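You operate a simulated robot arm through the tools that you are given. There is no shell and no other tool.

You run a simulated robot arm. Do the job below in one go: nothing can be reset, and whatever is moved stays where it is left.

TASK
Put the pasta and the tea in the packet basket.
Fine: then push the basket in and draw the fridge curtain shut; the empty cocoa carton stays where it is. Set down upright: pasta carton, tea carton. Where these are worked on the way, their far stop is far enough and under half their travel is too little: packet basket.

It is judged by the outcome, as a careful person would: the job done as asked, and still so three seconds after it is handed in. It fails if anything else is knocked over, pushed out of place, dropped, spilled or broken.

THE ROBOT
A 6-joint arm with a two-finger gripper, fixed in place. Base frame: the origin is at the foot of the arm, x ahead of it, y to its left, z up. Lengths are in mm, angles in degrees, forces in N, time in s.
With the tool pointing down near the work surface it reaches from about 380 to 860 mm from the base axis. Its first joint turns from -166.0 to 166.0 degrees. Payload 2.45 kg.
Tool frame: the origin (TCP) lies between the finger pads and is the grasp point; the fingertips stand 20 mm ahead of it; z points along the fingers, y is the line along which they close. Largest opening 140 mm; the body of the gripper starts 168 mm behind the TCP.
Orientation is that of the tool frame in the base frame, as [roll, pitch, yaw] about the fixed x, y, z axes, in that order (R = Rz(yaw) Ry(pitch) Rx(roll)). With the fingers straight down and closing along the base's y, the tool's x points along the base's -x, its y along +y and its z along -z.

THE INTERFACE
- The arm moves only by the tool move_arm. Its argument "commands" is a list of rows, each an object (a shift or turn left out is 0, a gripper value left out holds the last) with "xyz": the shift along the base's x, y, z in units of 40 mm (1.0 is 40 mm), a list of three; "rotation": the turn, a rotation vector about the base's x, y, z in units of 8 degrees (1.0 is 8 degrees), a list of three; "hand": the finger opening in mm, from 0 to 140. In form: [{"xyz": [dx, dy, dz], "rotation": [ax, ay, az], "hand": hand}, ...]. A call has 1 to 20 rows; each row shifts and turns the commanded pose from where the row before left it. A call with a number of a shift or a turn outside -1 to 1 is refused whole. A row lasts 0.2 s, in which the tool goes at most 50 mm and 8.6 degrees; a call with a longer step from one row to the next is refused whole, and so is a gripper value outside its range. Where a pose cannot be reached the arm comes as near as it can. A force on the tool above 50 N (or 10 N above the force at the start of the call, whichever is more), or a blocked arm, ends the call early, and 0.2 s more pass. Each finger travels about 45 mm/s and halts on what it meets, pressing with about 21 N; the grip force reading is that of the motor and also rises with nothing between the fingers. The clock runs only during rows and for 0.2 s after the last one: add rows that do not move to give the fingers time. The reply holds the time, the measured pose of the TCP, the force on the tool along the base axes, the opening and the grip force, in the units named above and with some noise, with the torque about the TCP (base axes, N m) and any sound that the robot's microphone picked up.
- Cameras (640 x 400 px; columns grow to the right, rows downward): "scene" is fixed at [399, 649.6, 1144.5]; the picture's right is [-1.00, 0.01, 0.00], its down [0.00, 0.23, -0.97] and it looks along [-0.01, -0.97, -0.23] (base axes); focal length 322 px, centre (320, 200). "wrist" rides on the gripper at [78, 11, -209] in the tool frame; the picture's right is [-0.14, 0.99, 0.00], its down [-0.92, -0.13, -0.37] and it looks along [-0.37, -0.05, 0.93] (tool axes); focal length 280 px, centre (320, 200).
- grab_frame(camera): a new picture of that camera. The clock stands still meanwhile.
- raise_lower(by): slides the trunk up (or, below 0, down) by that many mm; the arm rides with it, the base frame stays. It gives what a move gives, with no picture.
- measure_at(camera, pixels): for up to 12 pixels [column, row] of the newest picture of that camera ("zoom" is the newest enlarged one), the place [x, y, z] in the base frame of the surface seen there, good to about 2 mm. The clock stands still meanwhile.
- enlarge(camera, box): a new picture of the part [left, top, right, bottom] of that camera's present view, enlarged. The clock stands still meanwhile.
- sign_off(): hands the job in; it is judged then, once.

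Leave the gripper open and the arm clear of the work at the hand-in unless told otherwise.

The tools are called as name(argument=value, ...) on one line, values as JSON. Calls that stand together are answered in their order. move_arm: Moves the arm, as the interface text tells. Its arguments: {"type":"object","properties":{"commands":{"type":"array","items":{"type":"object","properties":{"xyz":{"type":"array","items":{"type":"number"}},"rotation":{"type":"array","items":{"type":"number"}},"hand":{"type":"number"}}}}},"required":["commands"]} The other tools are called the same way: raise_lower (by) slides the trunk up or down; grab_frame (camera) takes a picture; measure_at (camera, pixels) gives the place of the surface under pixels of a picture; enlarge (camera, box) takes an enlarged picture of a part of a camera's view; sign_off () hands the job in.

At the start:

```text
time_s: 0.0
ee_pos: [269.3, -384.8, 1139.8]
tcp_rot: [180.0, 0.0, 180.0]
ft_force: [-0.2, 0.3, 0.1]
ft_torque: [0.0, 0.01, 0.03]
finger_gap: 140.2
finger_force: 0.0
trunk travel left (down, up): [-75.0, 155.0]
```

scene: 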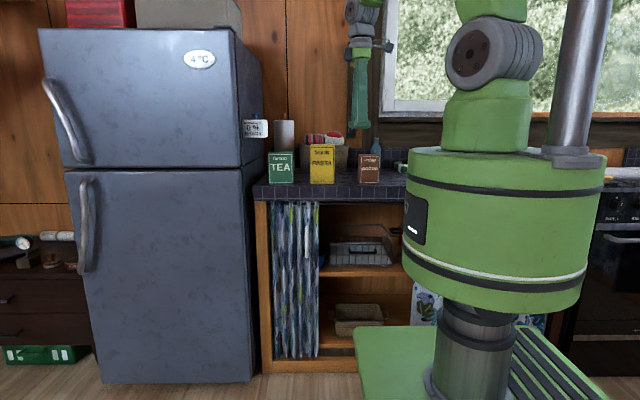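
wrist: 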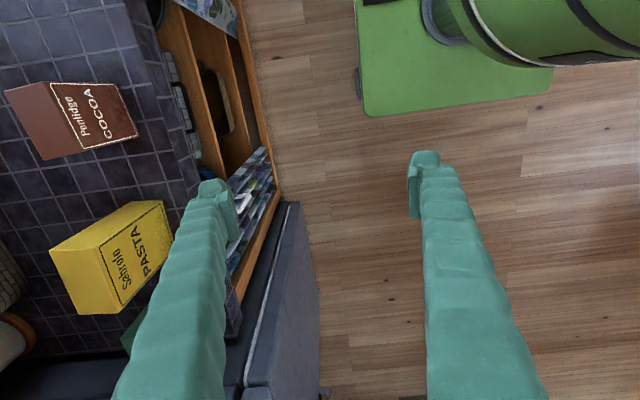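

I see the worktop with TEA (around 281,168), PASTA (321,163) and COCOA (369,169), a cupboard below with a cloth curtain (295,280), and baskets on the shelves (360,250) and (358,318). I'll look closer first.

enlarge(camera="scene", box=[240, 190, 440, 380])

enlarge(camera="scene", box=[230, 100, 420, 210])

```text
2.11 times, centred on (340, 285) of scene
```

zoom: 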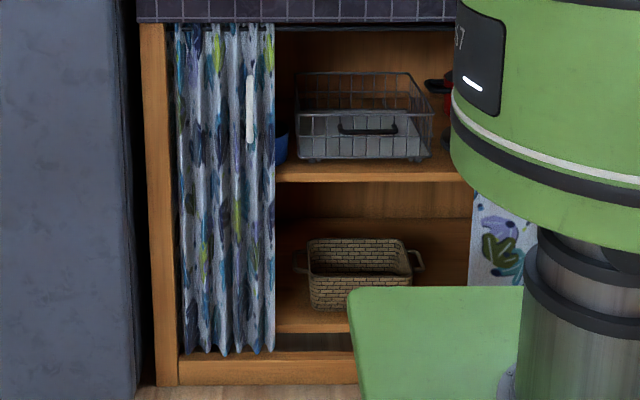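

```text
3.37 times, centred on (325, 155) of scene
```

zoom: 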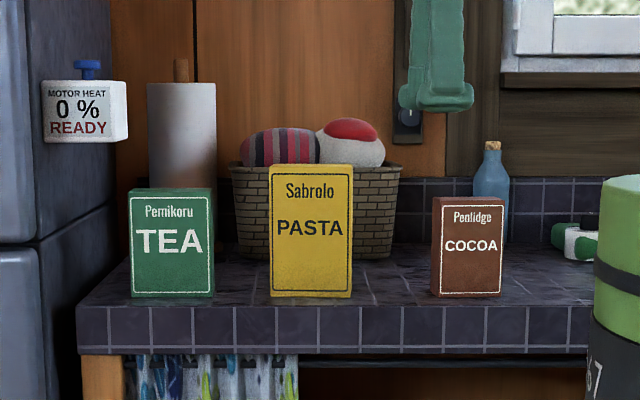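

The upper shelf holds a wire basket with a dark handle (zoomed around 365,115) and the lower shelf a wicker one. There is also a "MOTOR HEAT 0% READY" display. I'll measure a number of points on the cartons, the basket and the curtain.

grab_frame(camera="scene")

measure_at(camera="scene", pixels=[[281, 170], [321, 165], [369, 170], [281, 154], [321, 146], [369, 155], [297, 290], [320, 204], [262, 280], [360, 255], [340, 244], [340, 262]])

enlarge(camera="scene", box=[310, 195, 410, 285])

```text
taken
```

scene: 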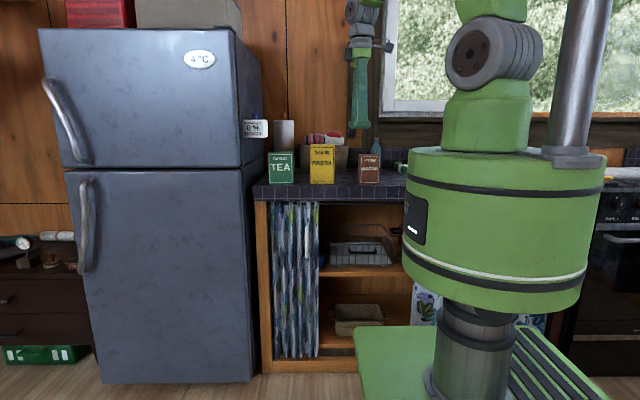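

```text
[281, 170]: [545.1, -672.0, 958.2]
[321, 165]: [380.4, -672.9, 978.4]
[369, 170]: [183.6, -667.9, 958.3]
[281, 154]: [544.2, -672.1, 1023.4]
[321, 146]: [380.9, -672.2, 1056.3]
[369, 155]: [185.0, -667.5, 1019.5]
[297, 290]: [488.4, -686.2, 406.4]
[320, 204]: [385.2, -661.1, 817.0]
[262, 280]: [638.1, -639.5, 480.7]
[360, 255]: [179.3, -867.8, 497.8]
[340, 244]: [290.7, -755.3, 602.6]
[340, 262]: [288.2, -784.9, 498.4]
```

```text
4.44 times, centred on (360, 240) of scene
```

zoom: 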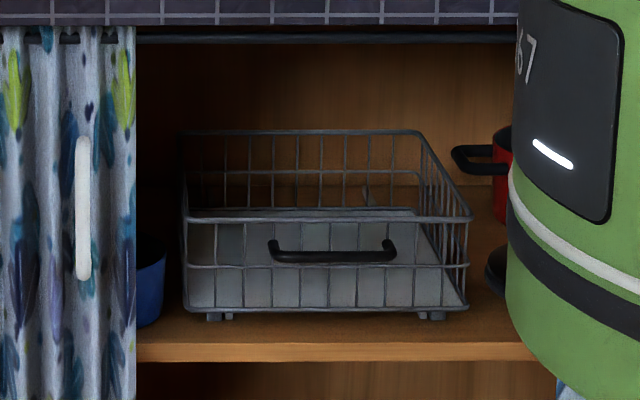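

The wire basket sits on runners with a handle bar at zoom (333,250); the curtain has a white pull at zoom (82,210). I'll measure these in the zoomed picture.

measure_at(camera="zoom", pixels=[[275, 251], [333, 257], [390, 253], [189, 217], [330, 219], [467, 218], [188, 308], [330, 310], [465, 307], [184, 134], [420, 133], [330, 132]])

measure_at(camera="zoom", pixels=[[82, 145], [82, 210], [82, 275], [130, 200], [100, 200], [300, 39], [300, 350], [150, 280], [480, 160], [505, 180], [300, 290], [300, 20]])

```text
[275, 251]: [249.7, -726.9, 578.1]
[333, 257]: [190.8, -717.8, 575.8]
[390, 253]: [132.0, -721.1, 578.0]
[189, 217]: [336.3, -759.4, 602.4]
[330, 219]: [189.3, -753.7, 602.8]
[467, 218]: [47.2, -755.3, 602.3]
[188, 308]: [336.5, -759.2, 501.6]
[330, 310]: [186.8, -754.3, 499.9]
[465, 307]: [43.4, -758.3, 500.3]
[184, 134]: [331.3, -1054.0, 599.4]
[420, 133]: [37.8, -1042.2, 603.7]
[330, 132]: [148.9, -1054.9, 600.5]
```

```text
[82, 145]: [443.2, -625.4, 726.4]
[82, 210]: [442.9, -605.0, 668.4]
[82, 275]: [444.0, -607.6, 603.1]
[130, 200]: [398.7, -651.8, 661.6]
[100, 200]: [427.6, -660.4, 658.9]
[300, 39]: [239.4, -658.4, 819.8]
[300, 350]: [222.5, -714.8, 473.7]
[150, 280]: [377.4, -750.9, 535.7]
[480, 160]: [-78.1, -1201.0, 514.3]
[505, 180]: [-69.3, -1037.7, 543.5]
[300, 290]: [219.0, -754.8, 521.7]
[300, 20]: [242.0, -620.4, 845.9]
```

Basket front rim is at y≈-757, z≈602, its handle bar at y≈-718, z≈577, x 130–250; curtain pull at x≈443, y≈-605. Now I'll measure the carton tops in the wrist picture to know their depth and the counter height.

grab_frame(camera="wrist")

measure_at(camera="wrist", pixels=[[55, 252], [80, 312], [115, 205], [160, 205], [120, 310], [10, 92], [45, 155], [52, 85], [135, 130], [180, 185], [150, 60], [100, 180]])

measure_at(camera="scene", pixels=[[345, 190], [345, 182], [300, 182], [300, 190], [300, 196], [270, 150], [270, 128], [258, 128], [500, 180], [500, 290], [400, 180], [560, 170]])

```text
taken
```

wrist: 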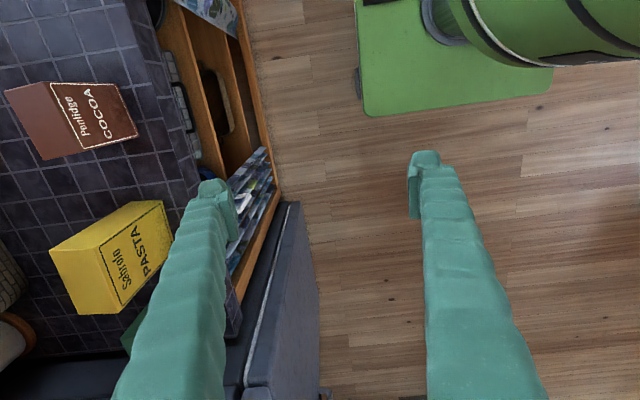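

```text
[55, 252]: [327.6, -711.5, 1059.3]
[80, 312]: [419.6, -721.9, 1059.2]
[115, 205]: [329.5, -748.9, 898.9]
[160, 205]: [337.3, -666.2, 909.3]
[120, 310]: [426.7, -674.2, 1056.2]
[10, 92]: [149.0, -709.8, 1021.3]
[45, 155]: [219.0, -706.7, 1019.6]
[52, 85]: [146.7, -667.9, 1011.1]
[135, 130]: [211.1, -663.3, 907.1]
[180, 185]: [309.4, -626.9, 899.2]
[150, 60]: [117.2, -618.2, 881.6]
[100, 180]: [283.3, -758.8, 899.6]
```

```text
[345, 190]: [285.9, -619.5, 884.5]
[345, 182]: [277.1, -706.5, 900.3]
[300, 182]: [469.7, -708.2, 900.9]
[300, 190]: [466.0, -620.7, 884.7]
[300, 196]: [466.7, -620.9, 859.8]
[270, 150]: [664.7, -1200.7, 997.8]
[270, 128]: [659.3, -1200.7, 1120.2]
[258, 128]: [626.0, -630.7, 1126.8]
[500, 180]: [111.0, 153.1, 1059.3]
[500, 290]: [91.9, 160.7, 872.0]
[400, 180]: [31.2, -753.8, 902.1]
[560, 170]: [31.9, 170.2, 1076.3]
```

Counter top is z=900, its front edge y=-620; pasta spans about x 330–428, y -672..-722, top 1060. Next I measure the arm's own shoulder parts in the scene picture, to judge how low it reaches.

measure_at(camera="scene", pixels=[[480, 55], [490, 120], [490, 5], [365, 100], [362, 50], [365, 12], [575, 80], [415, 240], [426, 308], [440, 320], [530, 325], [470, 340]])

enlarge(camera="scene", box=[340, 0, 640, 190])

enlarge(camera="scene", box=[390, 270, 560, 380])

```text
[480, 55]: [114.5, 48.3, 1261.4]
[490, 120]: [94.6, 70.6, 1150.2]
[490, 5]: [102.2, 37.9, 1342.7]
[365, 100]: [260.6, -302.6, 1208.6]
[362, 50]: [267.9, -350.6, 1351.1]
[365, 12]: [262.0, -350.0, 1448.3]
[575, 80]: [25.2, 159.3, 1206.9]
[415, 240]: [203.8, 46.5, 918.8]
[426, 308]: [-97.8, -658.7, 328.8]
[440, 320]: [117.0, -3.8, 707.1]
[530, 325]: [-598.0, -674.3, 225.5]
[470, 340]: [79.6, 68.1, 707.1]
```

```text
2.11 times, centred on (490, 95) of scene
```

zoom: 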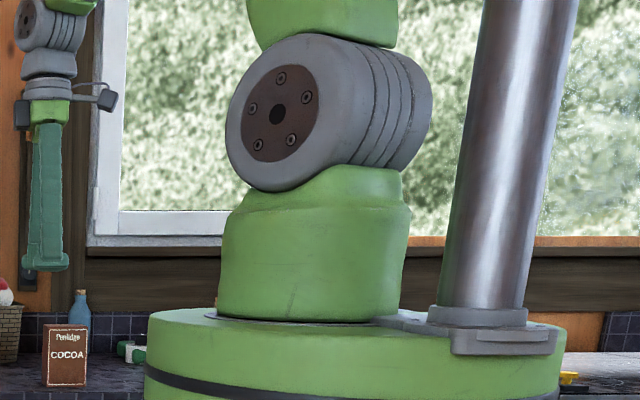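

```text
3.64 times, centred on (475, 325) of scene
```

zoom: 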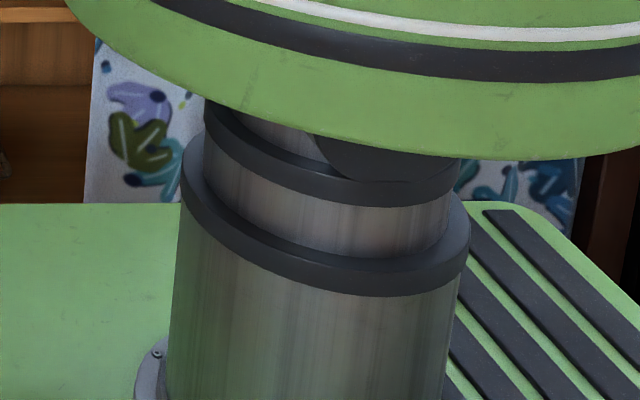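

The shoulder pivot sits near z=1265, high above the basket at z≈577, and nothing lies beneath the hand (269,-385). I lower the trunk by 75 mm to make the low reaching easier.

raise_lower(by=-75)

```text
time_s: 1.1
ee_pos: [269.6, -386.7, 1064.6]
tcp_rot: [180.0, 0.0, -179.9]
ft_force: [0.5, -0.4, -0.1]
ft_torque: [0.0, 0.03, 0.0]
finger_gap: 140.0
finger_force: 0.0
trunk travel left (down, up): [0.0, 230.0]
```

The trunk is down and the TCP at (270,-387,1065). Now I tilt the tool 64° so that it points toward the cupboard, moving to about (190,-560,1000), with the fingers closing to 36 mm.

move_arm(commands=[{"xyz": [-0.25, -0.54, -0.2], "rotation": [-1, 0, 0], "hand": 36}, {"xyz": [-0.25, -0.54, -0.2], "rotation": [-1, 0, 0]}, {"xyz": [-0.25, -0.54, -0.2], "rotation": [-1, 0, 0]}, {"xyz": [-0.25, -0.54, -0.2], "rotation": [-1, 0, 0]}, {"xyz": [-0.25, -0.54, -0.2], "rotation": [-1, 0, 0]}, {"xyz": [-0.25, -0.54, -0.2], "rotation": [-1, 0, 0]}, {"xyz": [-0.25, -0.54, -0.2], "rotation": [-1, 0, 0]}, {"xyz": [-0.25, -0.54, -0.2], "rotation": [-1, 0, 0]}])

```text
time_s: 2.9
ee_pos: [193.6, -565.0, 999.9]
tcp_rot: [-116.0, 0.1, 180.0]
ft_force: [0.9, 0.1, -0.2]
ft_torque: [0.02, -0.01, 0.02]
finger_gap: 35.9
finger_force: 0.1
out of reach, approached as far as the arm can: row 7
trunk travel left (down, up): [0.0, 230.0]
```

The hand is at (194,-565,1000), tilted 64°. I check the wrist and scene pictures before going down in front of the counter.

grab_frame(camera="wrist")

grab_frame(camera="scene")

```text
taken
```

wrist: 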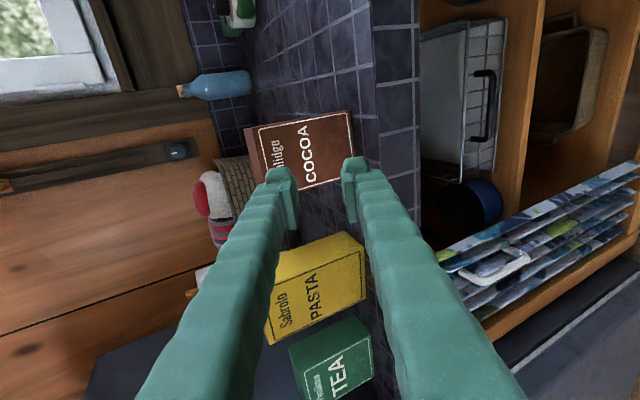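

```text
taken
```

scene: 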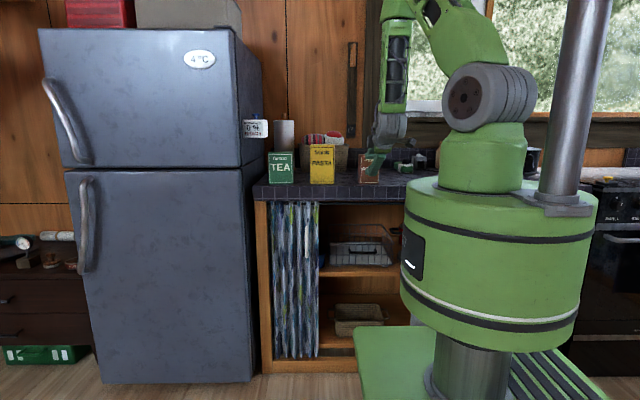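

The wrist view shows the basket's black handle at (487,105) and the curtain's white loop handle at (500,265). I measure both from here.

measure_at(camera="wrist", pixels=[[493, 80], [491, 105], [487, 135], [478, 73], [472, 136], [500, 30], [492, 175], [530, 265], [505, 258], [500, 283], [465, 270], [640, 165]])

enlarge(camera="wrist", box=[400, 0, 640, 200])

```text
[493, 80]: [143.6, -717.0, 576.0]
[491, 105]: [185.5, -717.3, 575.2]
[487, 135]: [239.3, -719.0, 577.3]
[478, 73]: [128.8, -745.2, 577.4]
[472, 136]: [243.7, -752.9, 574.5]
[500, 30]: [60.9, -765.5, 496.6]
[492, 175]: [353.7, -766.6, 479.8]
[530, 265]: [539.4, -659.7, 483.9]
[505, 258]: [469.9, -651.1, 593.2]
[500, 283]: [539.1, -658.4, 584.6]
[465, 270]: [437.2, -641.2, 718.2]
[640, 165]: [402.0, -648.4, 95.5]
```

```text
2.00 times, centred on (520, 100) of wrist
```

zoom: 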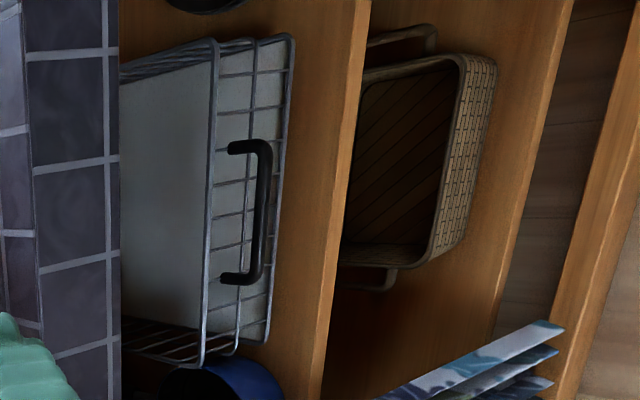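

The handle bar's front is at y≈-717, z≈576, spanning x 130–245. I go down in front of the counter to z≈640 at y≈-560.

move_arm(commands=[{"xyz": [0, 0.1, -1]}, {"xyz": [0, 0, -1]}, {"xyz": [0, 0, -1]}, {"xyz": [0, 0, -1]}, {"xyz": [0, 0, -1]}, {"xyz": [0, 0, -1]}, {"xyz": [0, 0, -1]}, {"xyz": [0, 0, -1]}, {"xyz": [0, 0, -1]}])

```text
time_s: 4.9
ee_pos: [193.1, -558.8, 641.4]
tcp_rot: [-115.9, 0.1, 180.0]
ft_force: [-0.2, -0.5, -0.4]
ft_torque: [0.01, -0.05, -0.01]
finger_gap: 36.0
finger_force: 0.0
trunk travel left (down, up): [0.0, 230.0]
```

The hand is at (193,-559,641). I move to about 80 mm in front of the bar, then look.

move_arm(commands=[{"xyz": [-0.04, -0.72, -0.22]}, {"xyz": [-0.04, -0.72, -0.22]}, {"xyz": [0, -0.72, -0.22]}])

grab_frame(camera="wrist")

grab_frame(camera="scene")

```text
time_s: 5.7
ee_pos: [189.9, -645.9, 612.9]
tcp_rot: [-116.0, 0.0, -179.9]
ft_force: [-0.4, 0.2, -0.2]
ft_torque: [0.05, 0.02, -0.01]
finger_gap: 36.2
finger_force: 0.0
trunk travel left (down, up): [0.0, 230.0]
```

```text
taken
```

wrist: 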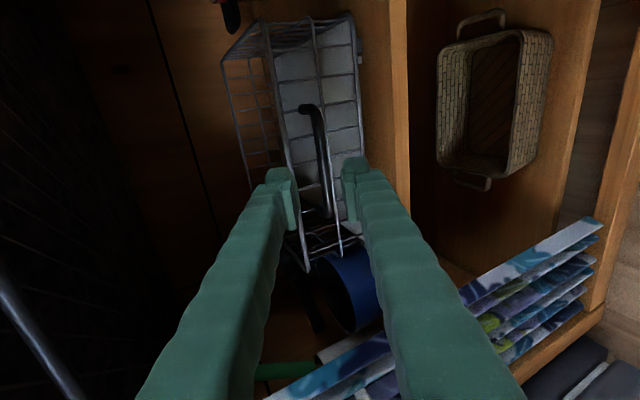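

```text
taken
```

scene: 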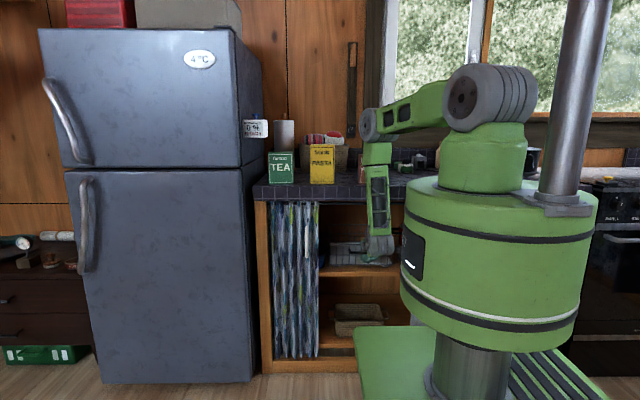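

The fingers straddle the bar in the wrist view (bar at ~(320,150)). I advance 75 mm along the tool axis so the bar sits between the finger ends.

move_arm(commands=[{"xyz": [0, -0.56, -0.27]}, {"xyz": [0, -0.56, -0.27]}, {"xyz": [0, -0.38, -0.18]}, {"xyz": [0, -0.19, -0.09]}, {"xyz": [0, 0, 0]}])

grab_frame(camera="wrist")

```text
time_s: 6.9
ee_pos: [190.3, -713.6, 581.6]
tcp_rot: [-116.0, -0.2, 179.7]
ft_force: [0.0, -0.2, 0.0]
ft_torque: [-0.02, 0.01, -0.01]
finger_gap: 36.0
finger_force: 0.1
trunk travel left (down, up): [0.0, 230.0]
```

```text
taken
```

wrist: 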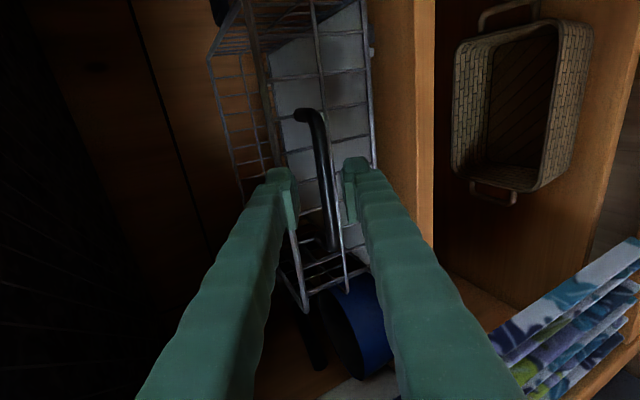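

No contact, and the bar lies between the fingers. I close the hand on it.

move_arm(commands=[{"hand": 0}, {"hand": 0}, {"hand": 0}, {"hand": 0}])

grab_frame(camera="wrist")

```text
time_s: 7.9
ee_pos: [188.8, -711.0, 579.5]
tcp_rot: [-116.4, -0.2, 179.8]
ft_force: [1.0, 14.4, -21.3]
ft_torque: [0.35, 0.1, 0.2]
finger_gap: 9.5
finger_force: 37.1
trunk travel left (down, up): [0.0, 230.0]
```

```text
taken
```

wrist: 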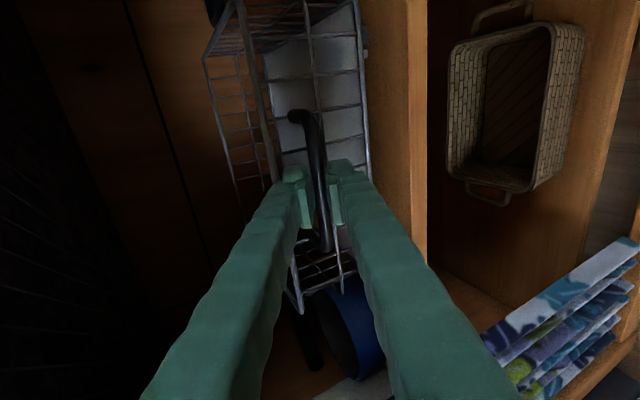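

The bar is gripped (gap 9.5 mm). There is ~25 N of sideways strain across the fingers, so I ease the hand 3 mm down and begin pulling the basket out slowly.

move_arm(commands=[{"xyz": [0, 0.03, -0.06]}, {"xyz": [0, 0.15, 0]}, {"xyz": [0, 0.3, 0]}, {"xyz": [0, 0.3, 0]}, {"xyz": [0, 0.3, 0]}])

```text
time_s: 9.1
ee_pos: [188.4, -671.7, 581.1]
tcp_rot: [-115.9, 0.0, 180.0]
ft_force: [0.7, -0.2, -0.2]
ft_torque: [0.01, 0.01, 0.01]
finger_gap: 0.1
finger_force: 29.2
trunk travel left (down, up): [0.0, 230.0]
```

The fingers slipped off the bar (gap 0.1). I look where bar and basket are now.

grab_frame(camera="wrist")

measure_at(camera="wrist", pixels=[[300, 112], [318, 125], [325, 160], [330, 200], [290, 200], [300, 60]])

```text
taken
```

wrist: 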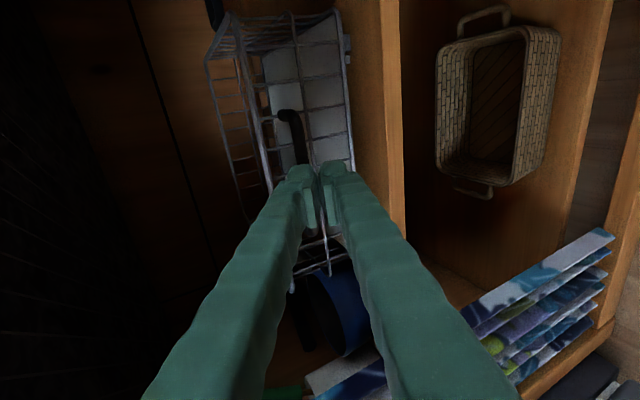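

```text
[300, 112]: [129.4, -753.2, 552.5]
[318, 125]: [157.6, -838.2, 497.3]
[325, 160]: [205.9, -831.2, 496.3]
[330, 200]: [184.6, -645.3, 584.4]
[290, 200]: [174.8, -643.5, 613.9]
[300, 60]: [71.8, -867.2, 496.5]
```

I open the hand, back off a little along the tool axis and check whether the basket moved at all.

move_arm(commands=[{"xyz": [0, 0.5, 0.24], "hand": 40}, {"xyz": [0, 0.5, 0.24], "hand": 40}, {"hand": 40}])

enlarge(camera="wrist", box=[160, 0, 480, 200])

```text
time_s: 9.9
ee_pos: [189.2, -631.5, 598.3]
tcp_rot: [-115.9, 0.0, -180.0]
ft_force: [-0.5, -0.4, -0.7]
ft_torque: [0.0, 0.02, -0.02]
finger_gap: 39.9
finger_force: 0.1
trunk travel left (down, up): [0.0, 230.0]
```

```text
2.00 times, centred on (320, 100) of wrist
```

zoom: 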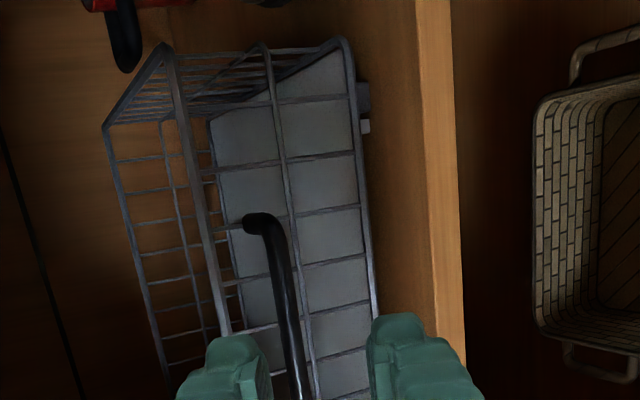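

I measure the bar and rim in this enlarged picture.

measure_at(camera="zoom", pixels=[[272, 240], [282, 290], [292, 340], [299, 385], [266, 240], [303, 340], [185, 100], [205, 220], [276, 120], [355, 100], [247, 222], [262, 216]])

```text
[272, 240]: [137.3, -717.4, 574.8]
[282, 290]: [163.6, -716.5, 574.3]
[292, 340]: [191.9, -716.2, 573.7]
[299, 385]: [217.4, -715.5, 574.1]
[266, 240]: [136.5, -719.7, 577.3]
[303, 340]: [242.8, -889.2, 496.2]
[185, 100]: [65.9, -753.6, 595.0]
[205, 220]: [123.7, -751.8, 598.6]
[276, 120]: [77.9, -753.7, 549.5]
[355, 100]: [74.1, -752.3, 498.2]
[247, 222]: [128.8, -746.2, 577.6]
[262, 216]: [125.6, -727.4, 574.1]
```

The basket has not moved; the bar's centre is about (y -722, z 572.5), so I held it 3 mm too high and only with the very tips. I tilt 8° flatter, narrow to 26 mm, and line up for a deeper grip.

move_arm(commands=[{"xyz": [0.02, -0.39, -0.03], "rotation": [-1, 0, 0], "hand": 26}, {"xyz": [0, 0, 0]}, {"xyz": [0, 0, 0]}])

```text
time_s: 10.7
ee_pos: [190.0, -646.0, 599.1]
tcp_rot: [-108.0, 0.0, 179.9]
ft_force: [0.6, 0.0, -1.0]
ft_torque: [-0.01, -0.01, -0.01]
finger_gap: 26.1
finger_force: 0.1
trunk travel left (down, up): [0.0, 230.0]
```

The tool points at the bar, within 2 mm. I advance about 81 mm to put the bar at the pads' middle.

move_arm(commands=[{"xyz": [0, -0.6, -0.21]}, {"xyz": [0, -0.6, -0.21]}, {"xyz": [0, -0.4, -0.14]}, {"xyz": [0, -0.2, -0.07]}, {"xyz": [0, -0.12, -0.04]}, {"xyz": [0, 0, 0]}])

grab_frame(camera="wrist")

```text
time_s: 12.1
ee_pos: [190.1, -723.1, 569.8]
tcp_rot: [-108.0, 0.0, 179.8]
ft_force: [-0.3, 0.6, -0.8]
ft_torque: [0.03, -0.03, -0.02]
finger_gap: 26.1
finger_force: 0.1
trunk travel left (down, up): [0.0, 230.0]
```

```text
taken
```

wrist: 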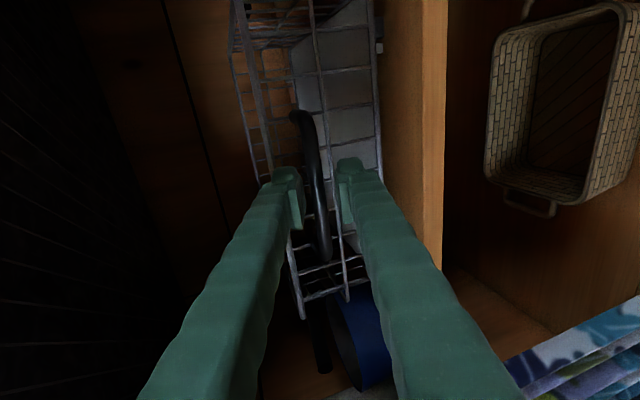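

The bar is deep between the pads with no contact. I close and read the strain.

move_arm(commands=[{"hand": 0}, {"hand": 0}, {"hand": 0}, {"hand": 0}])

```text
time_s: 13.1
ee_pos: [190.0, -723.5, 571.7]
tcp_rot: [-108.0, 0.0, 179.9]
ft_force: [-1.9, -2.1, 7.7]
ft_torque: [0.01, 0.08, -0.05]
finger_gap: 7.1
finger_force: 35.2
trunk travel left (down, up): [0.0, 230.0]
```

Gripped (gap 7 mm) with only ~8 N strain. I ease up 1 mm and pull in small steps to feel the resistance.

move_arm(commands=[{"xyz": [0, 0.02, 0.03]}, {"xyz": [0, 0.08, 0]}, {"xyz": [0, 0.08, 0]}])

```text
time_s: 13.9
ee_pos: [190.0, -714.2, 572.6]
tcp_rot: [-108.0, 0.0, 179.9]
ft_force: [-3.3, -1.1, 2.4]
ft_torque: [0.01, -0.05, 0.17]
finger_gap: 7.1
finger_force: 35.1
trunk travel left (down, up): [0.0, 230.0]
```

The bar came 9 mm along, with almost no resistance. I continue pulling at about 50 mm/s.

move_arm(commands=[{"xyz": [0, 0.2, 0]}, {"xyz": [0, 0.25, 0]}, {"xyz": [0, 0.25, 0]}, {"xyz": [0, 0.25, 0]}, {"xyz": [0, 0.25, 0]}])

grab_frame(camera="scene")

grab_frame(camera="wrist")

```text
time_s: 15.1
ee_pos: [188.8, -667.3, 571.9]
tcp_rot: [-107.9, 0.0, -179.9]
ft_force: [5.0, 0.3, -1.4]
ft_torque: [-0.02, 0.07, -0.38]
finger_gap: 7.3
finger_force: 35.6
trunk travel left (down, up): [0.0, 230.0]
```

```text
taken
```

scene: 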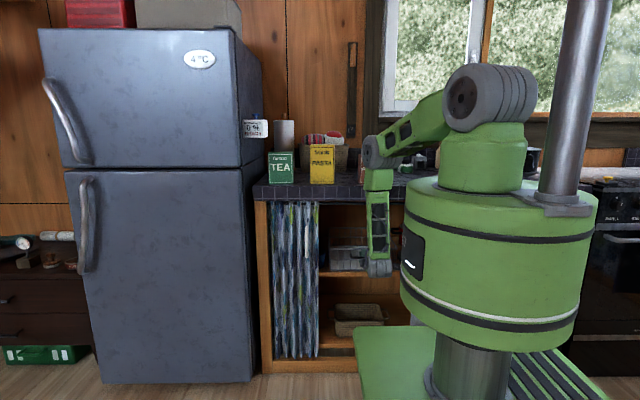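

```text
taken
```

wrist: 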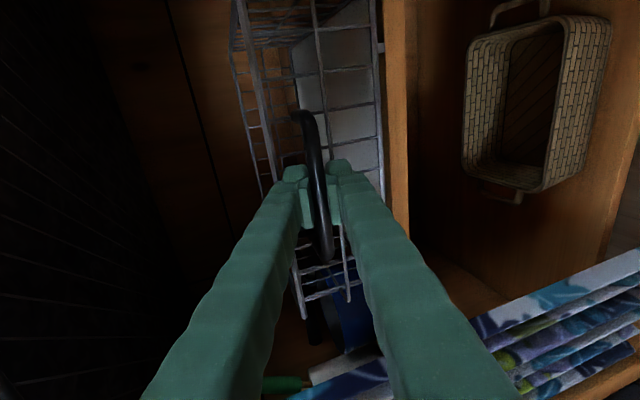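

The basket is sliding out with the hand. I keep pulling, another 100 mm, watching for its stop.

move_arm(commands=[{"xyz": [0, 0.25, 0]}, {"xyz": [0, 0.25, 0]}, {"xyz": [0, 0.25, 0]}, {"xyz": [0, 0.25, 0]}, {"xyz": [0, 0.25, 0]}, {"xyz": [0, 0.25, 0]}, {"xyz": [0, 0.25, 0]}, {"xyz": [0, 0.25, 0]}, {"xyz": [0, 0.25, 0]}, {"xyz": [0, 0.25, 0]}])

grab_frame(camera="wrist")

```text
time_s: 17.3
ee_pos: [189.7, -566.9, 571.4]
tcp_rot: [-108.0, 0.0, -179.9]
ft_force: [7.3, 0.1, -4.5]
ft_torque: [-0.02, 0.18, -0.64]
finger_gap: 7.2
finger_force: 34.8
trunk travel left (down, up): [0.0, 230.0]
```

```text
taken
```

wrist: 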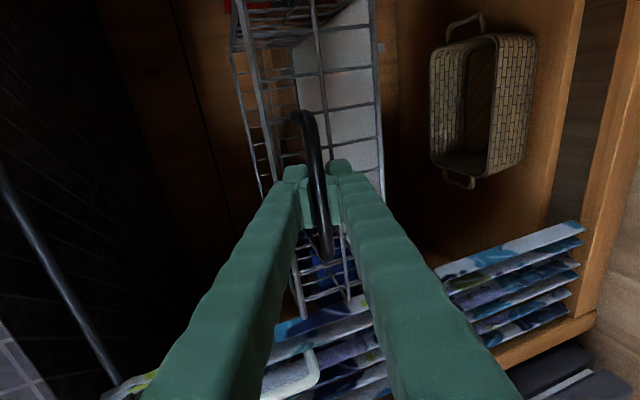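

Basket out about 157 mm, light strain only. I go on more slowly toward the stop.

move_arm(commands=[{"xyz": [0.03, 0.2, 0]}, {"xyz": [0, 0.2, 0]}, {"xyz": [0, 0.2, 0]}, {"xyz": [0, 0.2, 0]}, {"xyz": [0, 0.2, 0]}, {"xyz": [0, 0.2, 0]}])

grab_frame(camera="scene")

```text
time_s: 18.7
ee_pos: [189.9, -517.6, 572.3]
tcp_rot: [-108.2, 0.0, -180.0]
ft_force: [-6.4, 0.9, -16.2]
ft_torque: [-0.06, 0.21, -0.62]
finger_gap: 7.0
finger_force: 35.2
trunk travel left (down, up): [0.0, 230.0]
```

```text
taken
```

scene: 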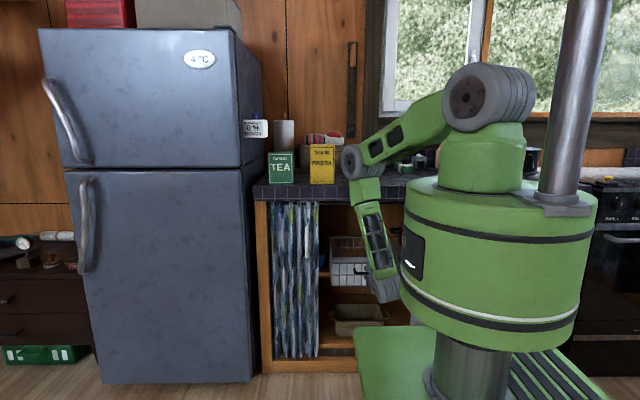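

The pull has gone 205 mm; a downward load of 16 N now shows on the tool. I ease the hand down about 1 mm and read again without pulling.

move_arm(commands=[{"xyz": [-0.02, 0, -0.03]}, {"xyz": [0, 0, 0]}])

grab_frame(camera="wrist")

```text
time_s: 19.3
ee_pos: [190.0, -519.9, 571.6]
tcp_rot: [-108.0, 0.0, 179.9]
ft_force: [-7.3, 1.3, -7.3]
ft_torque: [-0.01, 0.07, -0.1]
finger_gap: 7.4
finger_force: 35.0
trunk travel left (down, up): [0.0, 230.0]
```

```text
taken
```

wrist: 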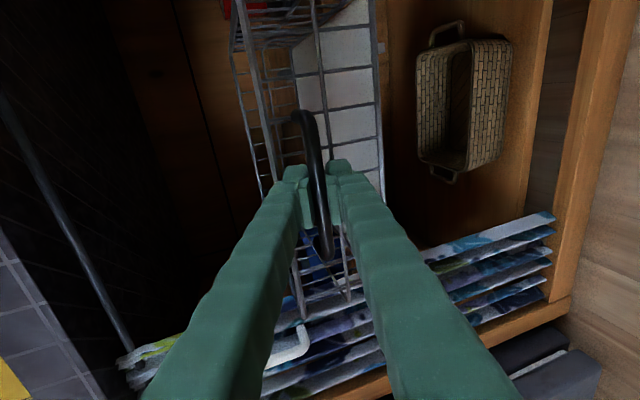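

Strain is back to ~10 N and the grip holds. I pull on in smaller steps to find the stop.

move_arm(commands=[{"xyz": [-0.01, 0.2, -0.01]}, {"xyz": [-0.01, 0.2, -0.01]}, {"xyz": [0, 0.2, 0]}, {"xyz": [0, 0.2, 0]}])

grab_frame(camera="scene")

```text
time_s: 20.3
ee_pos: [189.1, -486.0, 573.0]
tcp_rot: [-107.9, 0.1, -179.9]
ft_force: [3.2, 0.9, 5.6]
ft_torque: [-0.02, 0.23, -0.57]
finger_gap: 6.7
finger_force: 35.1
trunk travel left (down, up): [0.0, 230.0]
```

```text
taken
```

scene: 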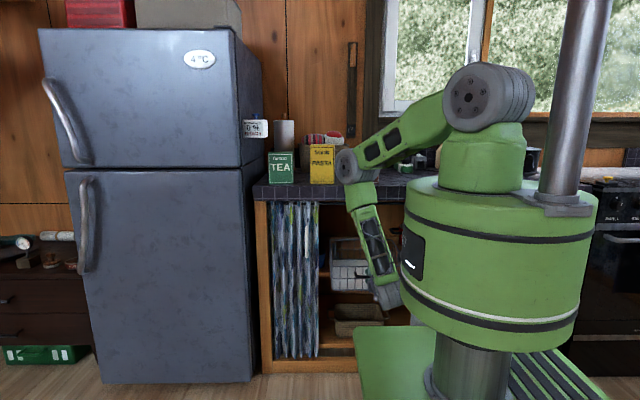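

Out 238 mm. I continue in 5 mm steps, watching the force along y for the stop.

move_arm(commands=[{"xyz": [0, 0.13, 0]}, {"xyz": [0, 0.13, 0]}, {"xyz": [0, 0.13, 0]}, {"xyz": [0, 0.13, 0]}])

```text
time_s: 21.3
ee_pos: [190.0, -466.1, 571.8]
tcp_rot: [-107.8, 0.0, -179.8]
ft_force: [6.9, 0.1, 19.0]
ft_torque: [0.02, 0.05, -0.12]
finger_gap: 7.0
finger_force: 35.1
trunk travel left (down, up): [0.0, 230.0]
```

Still moving freely (out 258 mm); an upward strain of 19 N tells me to ease the hand up about 1.5 mm, then continue.

move_arm(commands=[{"xyz": [0.01, 0.05, 0.04]}, {"xyz": [0, 0.13, 0]}, {"xyz": [0, 0.13, 0]}, {"xyz": [0, 0.13, 0]}])

grab_frame(camera="wrist")

grab_frame(camera="scene")

```text
time_s: 22.3
ee_pos: [190.2, -447.8, 572.2]
tcp_rot: [-108.1, 0.0, 180.0]
ft_force: [7.2, -1.0, 5.1]
ft_torque: [-0.01, 0.15, -0.46]
finger_gap: 7.0
finger_force: 35.2
trunk travel left (down, up): [0.0, 230.0]
```

```text
taken
```

wrist: 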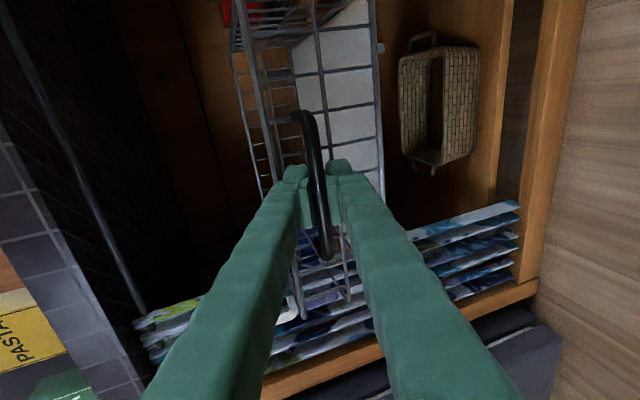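

```text
taken
```

scene: 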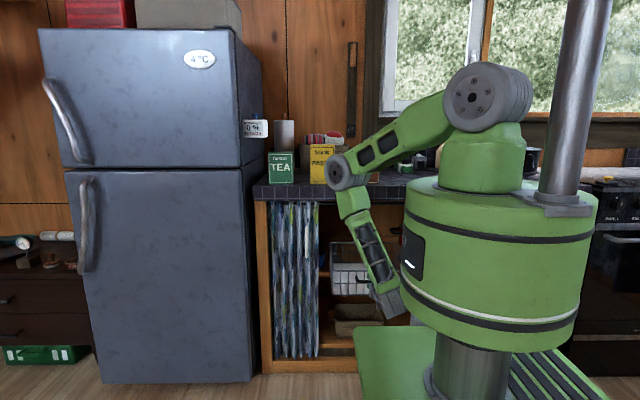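

Out 276 mm, nearly its whole length, and its front now stands about 140 mm clear of the counter edge; that is ample. I open the hand gently.

move_arm(commands=[{"hand": 20}, {"hand": 30}, {"hand": 30}, {"hand": 30}])

grab_frame(camera="wrist")

```text
time_s: 23.3
ee_pos: [189.8, -447.5, 572.1]
tcp_rot: [-108.0, 0.0, -179.9]
ft_force: [0.2, 0.3, -0.2]
ft_torque: [-0.01, 0.02, 0.01]
finger_gap: 30.1
finger_force: 0.0
trunk travel left (down, up): [0.0, 230.0]
```

```text
taken
```

wrist: 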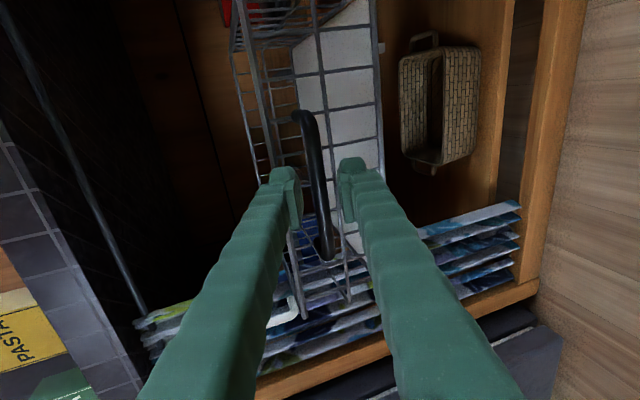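

The fingers are free of the bar. I back out 60 mm along the tool axis, then rise 80 mm.

move_arm(commands=[{"xyz": [0, 0.71, 0.23]}, {"xyz": [0, 0.71, 0.23]}, {"xyz": [0, 0, 0.9]}, {"xyz": [0, -0.2, 0.9]}, {"xyz": [0, -0.4, 0.8], "rotation": [0.5, 0, 0]}])

grab_frame(camera="scene")

```text
time_s: 24.5
ee_pos: [207.0, -430.8, 697.2]
tcp_rot: [-109.9, 2.1, -179.9]
ft_force: [0.6, -0.4, -0.7]
ft_torque: [0.01, 0.0, -0.05]
finger_gap: 30.2
finger_force: 0.0
trunk travel left (down, up): [0.0, 230.0]
```

```text
taken
```

scene: 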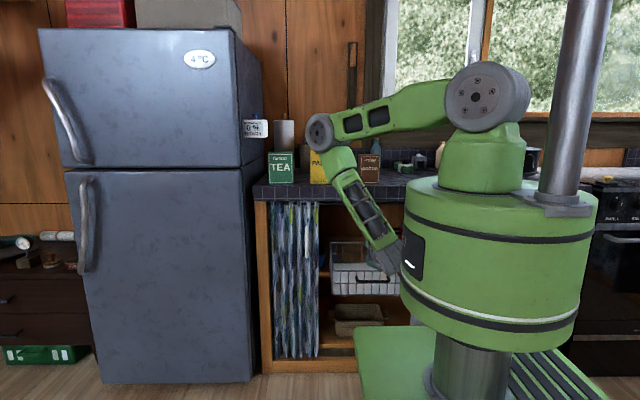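

The hand is up at z≈697 over the basket front, the pose lagging slightly in x. I move outward and up while raising the tilt toward 36°.

move_arm(commands=[{"xyz": [0, -0.6, 0.6], "rotation": [0.5, 0, 0]}, {"xyz": [0, -0.7, 0.8], "rotation": [1, 0, 0]}, {"xyz": [0, -0.7, 0.8], "rotation": [1, 0, 0]}, {"xyz": [0, -0.6, 0.9], "rotation": [1, 0, 0]}, {"xyz": [0, -0.4, 0.9], "rotation": [0.5, 0, 0]}, {"xyz": [0, 0, 0]}])

grab_frame(camera="wrist")

```text
time_s: 25.9
ee_pos: [190.2, -533.9, 855.6]
tcp_rot: [-144.0, 0.0, -180.0]
ft_force: [-0.3, 0.3, 1.0]
ft_torque: [-0.02, 0.0, -0.03]
finger_gap: 30.0
finger_force: 0.0
trunk travel left (down, up): [0.0, 230.0]
```

```text
taken
```

wrist: 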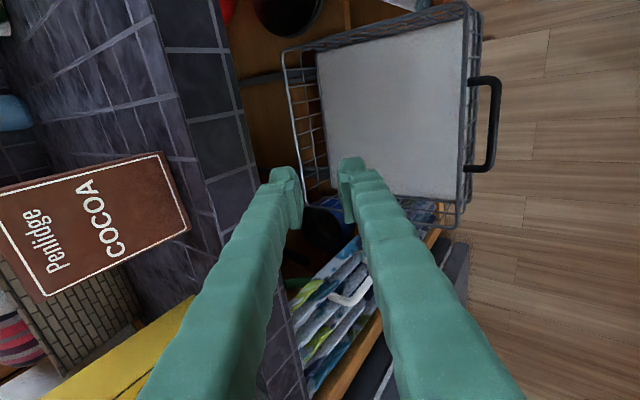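

A good view of the open basket. I measure its rim, floor plate and handle in this picture.

measure_at(camera="wrist", pixels=[[465, 6], [478, 100], [458, 222], [284, 52], [305, 180], [390, 30], [400, 100], [330, 100], [450, 100], [495, 125], [450, 190], [325, 60]])

```text
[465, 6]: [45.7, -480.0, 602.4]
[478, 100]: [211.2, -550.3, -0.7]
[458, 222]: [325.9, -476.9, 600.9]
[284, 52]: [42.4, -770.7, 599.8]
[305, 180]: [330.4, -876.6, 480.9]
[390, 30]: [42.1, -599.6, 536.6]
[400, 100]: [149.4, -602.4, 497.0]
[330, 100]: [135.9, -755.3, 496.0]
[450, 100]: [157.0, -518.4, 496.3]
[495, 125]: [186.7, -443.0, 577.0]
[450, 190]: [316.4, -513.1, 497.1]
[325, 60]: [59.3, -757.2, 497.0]
```

Basket: front rim y≈-480, floor plate z≈497, x 43–337; it stays put. Now I rise to z≈1110 and spin the tool 90° about its own axis so the fingers close along x, opening to 140 mm.

move_arm(commands=[{"xyz": [0.1, 0.1, 0.8], "rotation": [0, -0.588, -0.809], "hand": 140}, {"xyz": [0.2, 0, 0.8], "rotation": [0, -0.588, -0.809]}, {"xyz": [0.2, 0, 0.8], "rotation": [0, -0.588, -0.809]}, {"xyz": [0.2, 0, 0.8], "rotation": [0, -0.588, -0.809]}, {"xyz": [0.2, 0, 0.8], "rotation": [0, -0.588, -0.809]}, {"xyz": [0.2, 0, 0.8], "rotation": [0, -0.588, -0.809]}, {"xyz": [0.3, 0, 0.8], "rotation": [0, -0.588, -0.809]}, {"xyz": [0.3, 0, 0.7], "rotation": [0, -0.588, -0.809]}, {"xyz": [0.3, 0, 0], "rotation": [0, -0.588, -0.809]}, {"xyz": [0.3, 0, 0], "rotation": [0, -0.588, -0.809]}, {"xyz": [0.3, 0, 0], "rotation": [0, -0.588, -0.809]}, {"rotation": [0, -0.147, -0.202]}])

grab_frame(camera="wrist")

grab_frame(camera="scene")

```text
time_s: 28.5
ee_pos: [295.5, -532.4, 1105.8]
tcp_rot: [179.9, 36.0, 89.8]
ft_force: [-0.2, -0.1, 0.6]
ft_torque: [-0.01, 0.01, 0.0]
finger_gap: 139.8
finger_force: 0.1
trunk travel left (down, up): [0.0, 230.0]
```

```text
taken
```

wrist: 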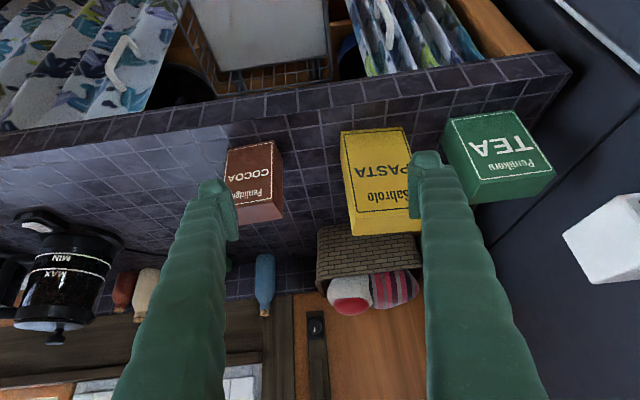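

```text
taken
```

scene: 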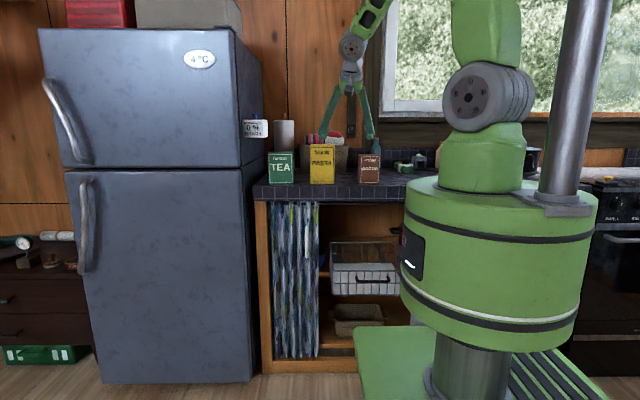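

The fingers now close along x. Upside-down in the wrist view I see COCOA (255,180), PASTA (380,180), TEA (500,155). I measure corners of pasta and tea.

measure_at(camera="wrist", pixels=[[343, 135], [404, 130], [352, 208], [354, 230], [408, 222], [405, 205], [375, 218], [348, 170], [375, 170], [380, 140], [400, 160], [351, 215]])

measure_at(camera="wrist", pixels=[[448, 123], [522, 114], [473, 178], [550, 168], [478, 200], [552, 180], [510, 190], [490, 150], [515, 145], [530, 150], [500, 120], [625, 240]])

enlarge(camera="wrist", box=[330, 90, 570, 250])

```text
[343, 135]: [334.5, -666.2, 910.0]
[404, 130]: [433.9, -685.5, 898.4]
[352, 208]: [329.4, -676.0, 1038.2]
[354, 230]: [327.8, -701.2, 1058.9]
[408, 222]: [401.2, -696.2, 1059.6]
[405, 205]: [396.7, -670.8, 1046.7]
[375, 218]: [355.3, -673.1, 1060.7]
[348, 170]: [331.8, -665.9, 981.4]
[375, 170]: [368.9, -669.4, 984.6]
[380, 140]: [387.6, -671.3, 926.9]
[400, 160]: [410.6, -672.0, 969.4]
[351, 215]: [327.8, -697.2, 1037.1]
```

```text
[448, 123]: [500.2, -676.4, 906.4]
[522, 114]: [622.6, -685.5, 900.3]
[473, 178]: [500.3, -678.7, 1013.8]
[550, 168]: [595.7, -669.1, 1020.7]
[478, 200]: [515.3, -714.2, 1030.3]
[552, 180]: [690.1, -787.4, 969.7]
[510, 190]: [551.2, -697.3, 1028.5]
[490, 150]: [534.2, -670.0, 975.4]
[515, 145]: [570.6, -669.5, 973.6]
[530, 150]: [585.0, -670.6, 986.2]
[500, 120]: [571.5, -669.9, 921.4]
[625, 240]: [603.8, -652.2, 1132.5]
```

```text
2.50 times, centred on (450, 170) of wrist
```

zoom: 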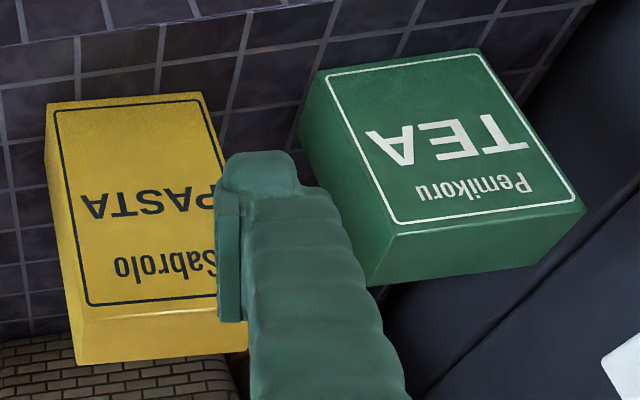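

Pasta: front slopes about -5°, centre ≈ (377,-694), top 1060, ~94 wide. Tea: square to the counter, x≈500–598, front y≈-670, top 1029. The white display box near tea could be in the way, so I measure it and tea's corners.

measure_at(camera="zoom", pixels=[[372, 278], [400, 240], [402, 222], [575, 206], [535, 258], [450, 250], [310, 90], [335, 160], [475, 52], [328, 78], [625, 370], [606, 364]])

measure_at(camera="scene", pixels=[[244, 123], [256, 123], [266, 123], [244, 135], [266, 134], [255, 119], [268, 128], [250, 150], [262, 160], [283, 152], [269, 182], [294, 182]])

enlarge(camera="scene", box=[230, 100, 310, 200])

```text
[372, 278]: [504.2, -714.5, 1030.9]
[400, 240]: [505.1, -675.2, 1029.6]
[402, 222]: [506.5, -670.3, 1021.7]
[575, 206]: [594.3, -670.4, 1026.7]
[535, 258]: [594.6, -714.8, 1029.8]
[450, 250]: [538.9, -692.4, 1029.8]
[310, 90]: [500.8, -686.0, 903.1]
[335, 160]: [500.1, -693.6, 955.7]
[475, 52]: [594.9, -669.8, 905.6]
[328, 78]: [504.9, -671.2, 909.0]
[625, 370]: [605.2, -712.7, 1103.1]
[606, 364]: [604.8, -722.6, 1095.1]
```

```text
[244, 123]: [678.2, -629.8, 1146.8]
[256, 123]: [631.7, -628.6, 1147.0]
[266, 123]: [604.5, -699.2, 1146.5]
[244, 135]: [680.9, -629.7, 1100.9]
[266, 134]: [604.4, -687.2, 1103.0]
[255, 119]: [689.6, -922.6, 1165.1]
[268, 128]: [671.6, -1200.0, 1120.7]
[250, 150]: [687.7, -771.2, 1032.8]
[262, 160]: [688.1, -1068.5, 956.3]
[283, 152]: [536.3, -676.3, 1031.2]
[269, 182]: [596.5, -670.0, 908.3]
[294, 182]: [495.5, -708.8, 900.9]
```

```text
4.00 times, centred on (270, 150) of scene
```

zoom: 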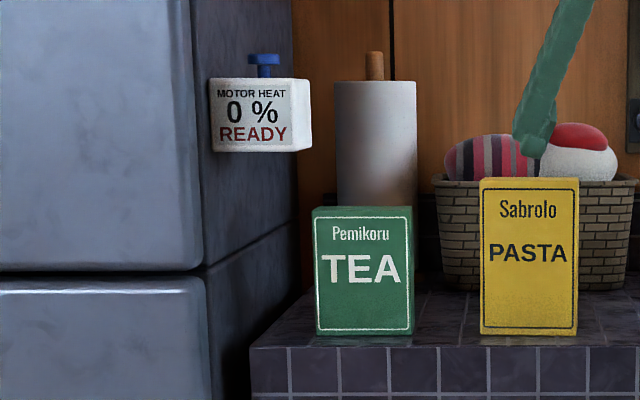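

The display box hangs at x≥604, y -630..-725, z 1093–1150, above tea's right side, so I will reach under it with a flatter tilt (56°). First pasta: I tilt to 56°, yaw -5° to match the carton, and move to (384,-611,1086), 100 mm short of the grasp.

move_arm(commands=[{"xyz": [0.45, -0.3, 0], "rotation": [-1, 0, 0], "hand": 140}, {"xyz": [0.45, -0.4, 0], "rotation": [-1, 0, 0]}, {"xyz": [0.45, -0.4, -0.1], "rotation": [-0.5, 0, 0]}, {"xyz": [0.45, -0.45, -0.2], "rotation": [0, 0, -0.625]}, {"xyz": [0.41, -0.41, -0.2]}, {"xyz": [0, 0, 0]}])

grab_frame(camera="wrist")

```text
time_s: 29.9
ee_pos: [382.4, -612.7, 1088.5]
tcp_rot: [179.9, 56.0, 85.0]
ft_force: [0.2, -0.1, -0.2]
ft_torque: [0.04, -0.03, -0.01]
finger_gap: 139.9
finger_force: 0.1
trunk travel left (down, up): [0.0, 230.0]
```

```text
taken
```

wrist: 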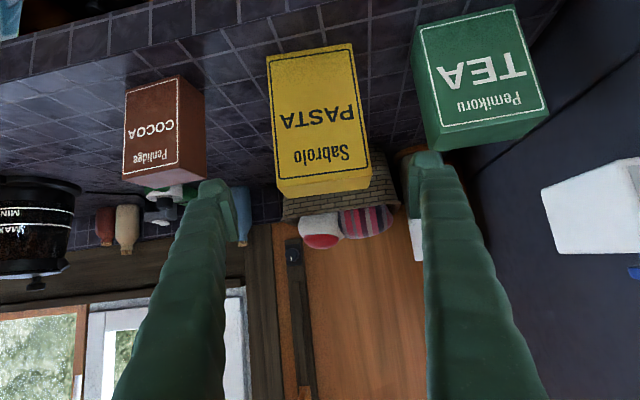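

Pasta lies centred between the open fingers. I re-measure its corners from this closer view.

measure_at(camera="wrist", pixels=[[272, 80], [350, 70], [280, 170], [362, 162], [283, 192], [365, 183], [320, 188], [320, 110], [290, 110], [350, 110], [325, 181], [276, 130]])

```text
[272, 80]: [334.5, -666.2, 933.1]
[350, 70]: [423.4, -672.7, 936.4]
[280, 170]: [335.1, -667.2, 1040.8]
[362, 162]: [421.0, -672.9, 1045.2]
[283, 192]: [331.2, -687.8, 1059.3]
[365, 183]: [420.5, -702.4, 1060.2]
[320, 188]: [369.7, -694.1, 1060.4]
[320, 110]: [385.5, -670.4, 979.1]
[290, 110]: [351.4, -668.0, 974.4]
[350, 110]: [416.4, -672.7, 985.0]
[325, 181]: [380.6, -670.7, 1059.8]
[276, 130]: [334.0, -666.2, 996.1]
```

Pasta centre is (376.5,-693.5). I advance about 100 mm along the tool axis to (376.5,-693,1030).

move_arm(commands=[{"xyz": [-0.04, -0.6, -0.43]}, {"xyz": [-0.04, -0.6, -0.43]}, {"xyz": [-0.04, -0.5, -0.37]}, {"xyz": [-0.03, -0.3, -0.23]}, {"xyz": [0, 0, 0]}])

grab_frame(camera="wrist")

```text
time_s: 31.1
ee_pos: [376.4, -691.6, 1026.8]
tcp_rot: [180.0, 56.0, 85.1]
ft_force: [-0.5, -0.7, 0.4]
ft_torque: [-0.02, -0.01, -0.02]
finger_gap: 140.1
finger_force: 0.0
trunk travel left (down, up): [0.0, 230.0]
```

```text
taken
```

wrist: 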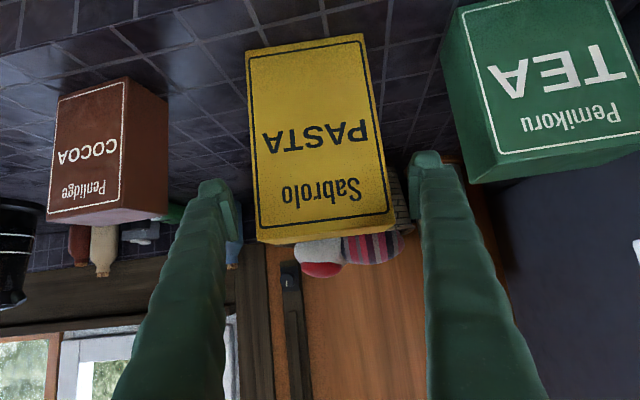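

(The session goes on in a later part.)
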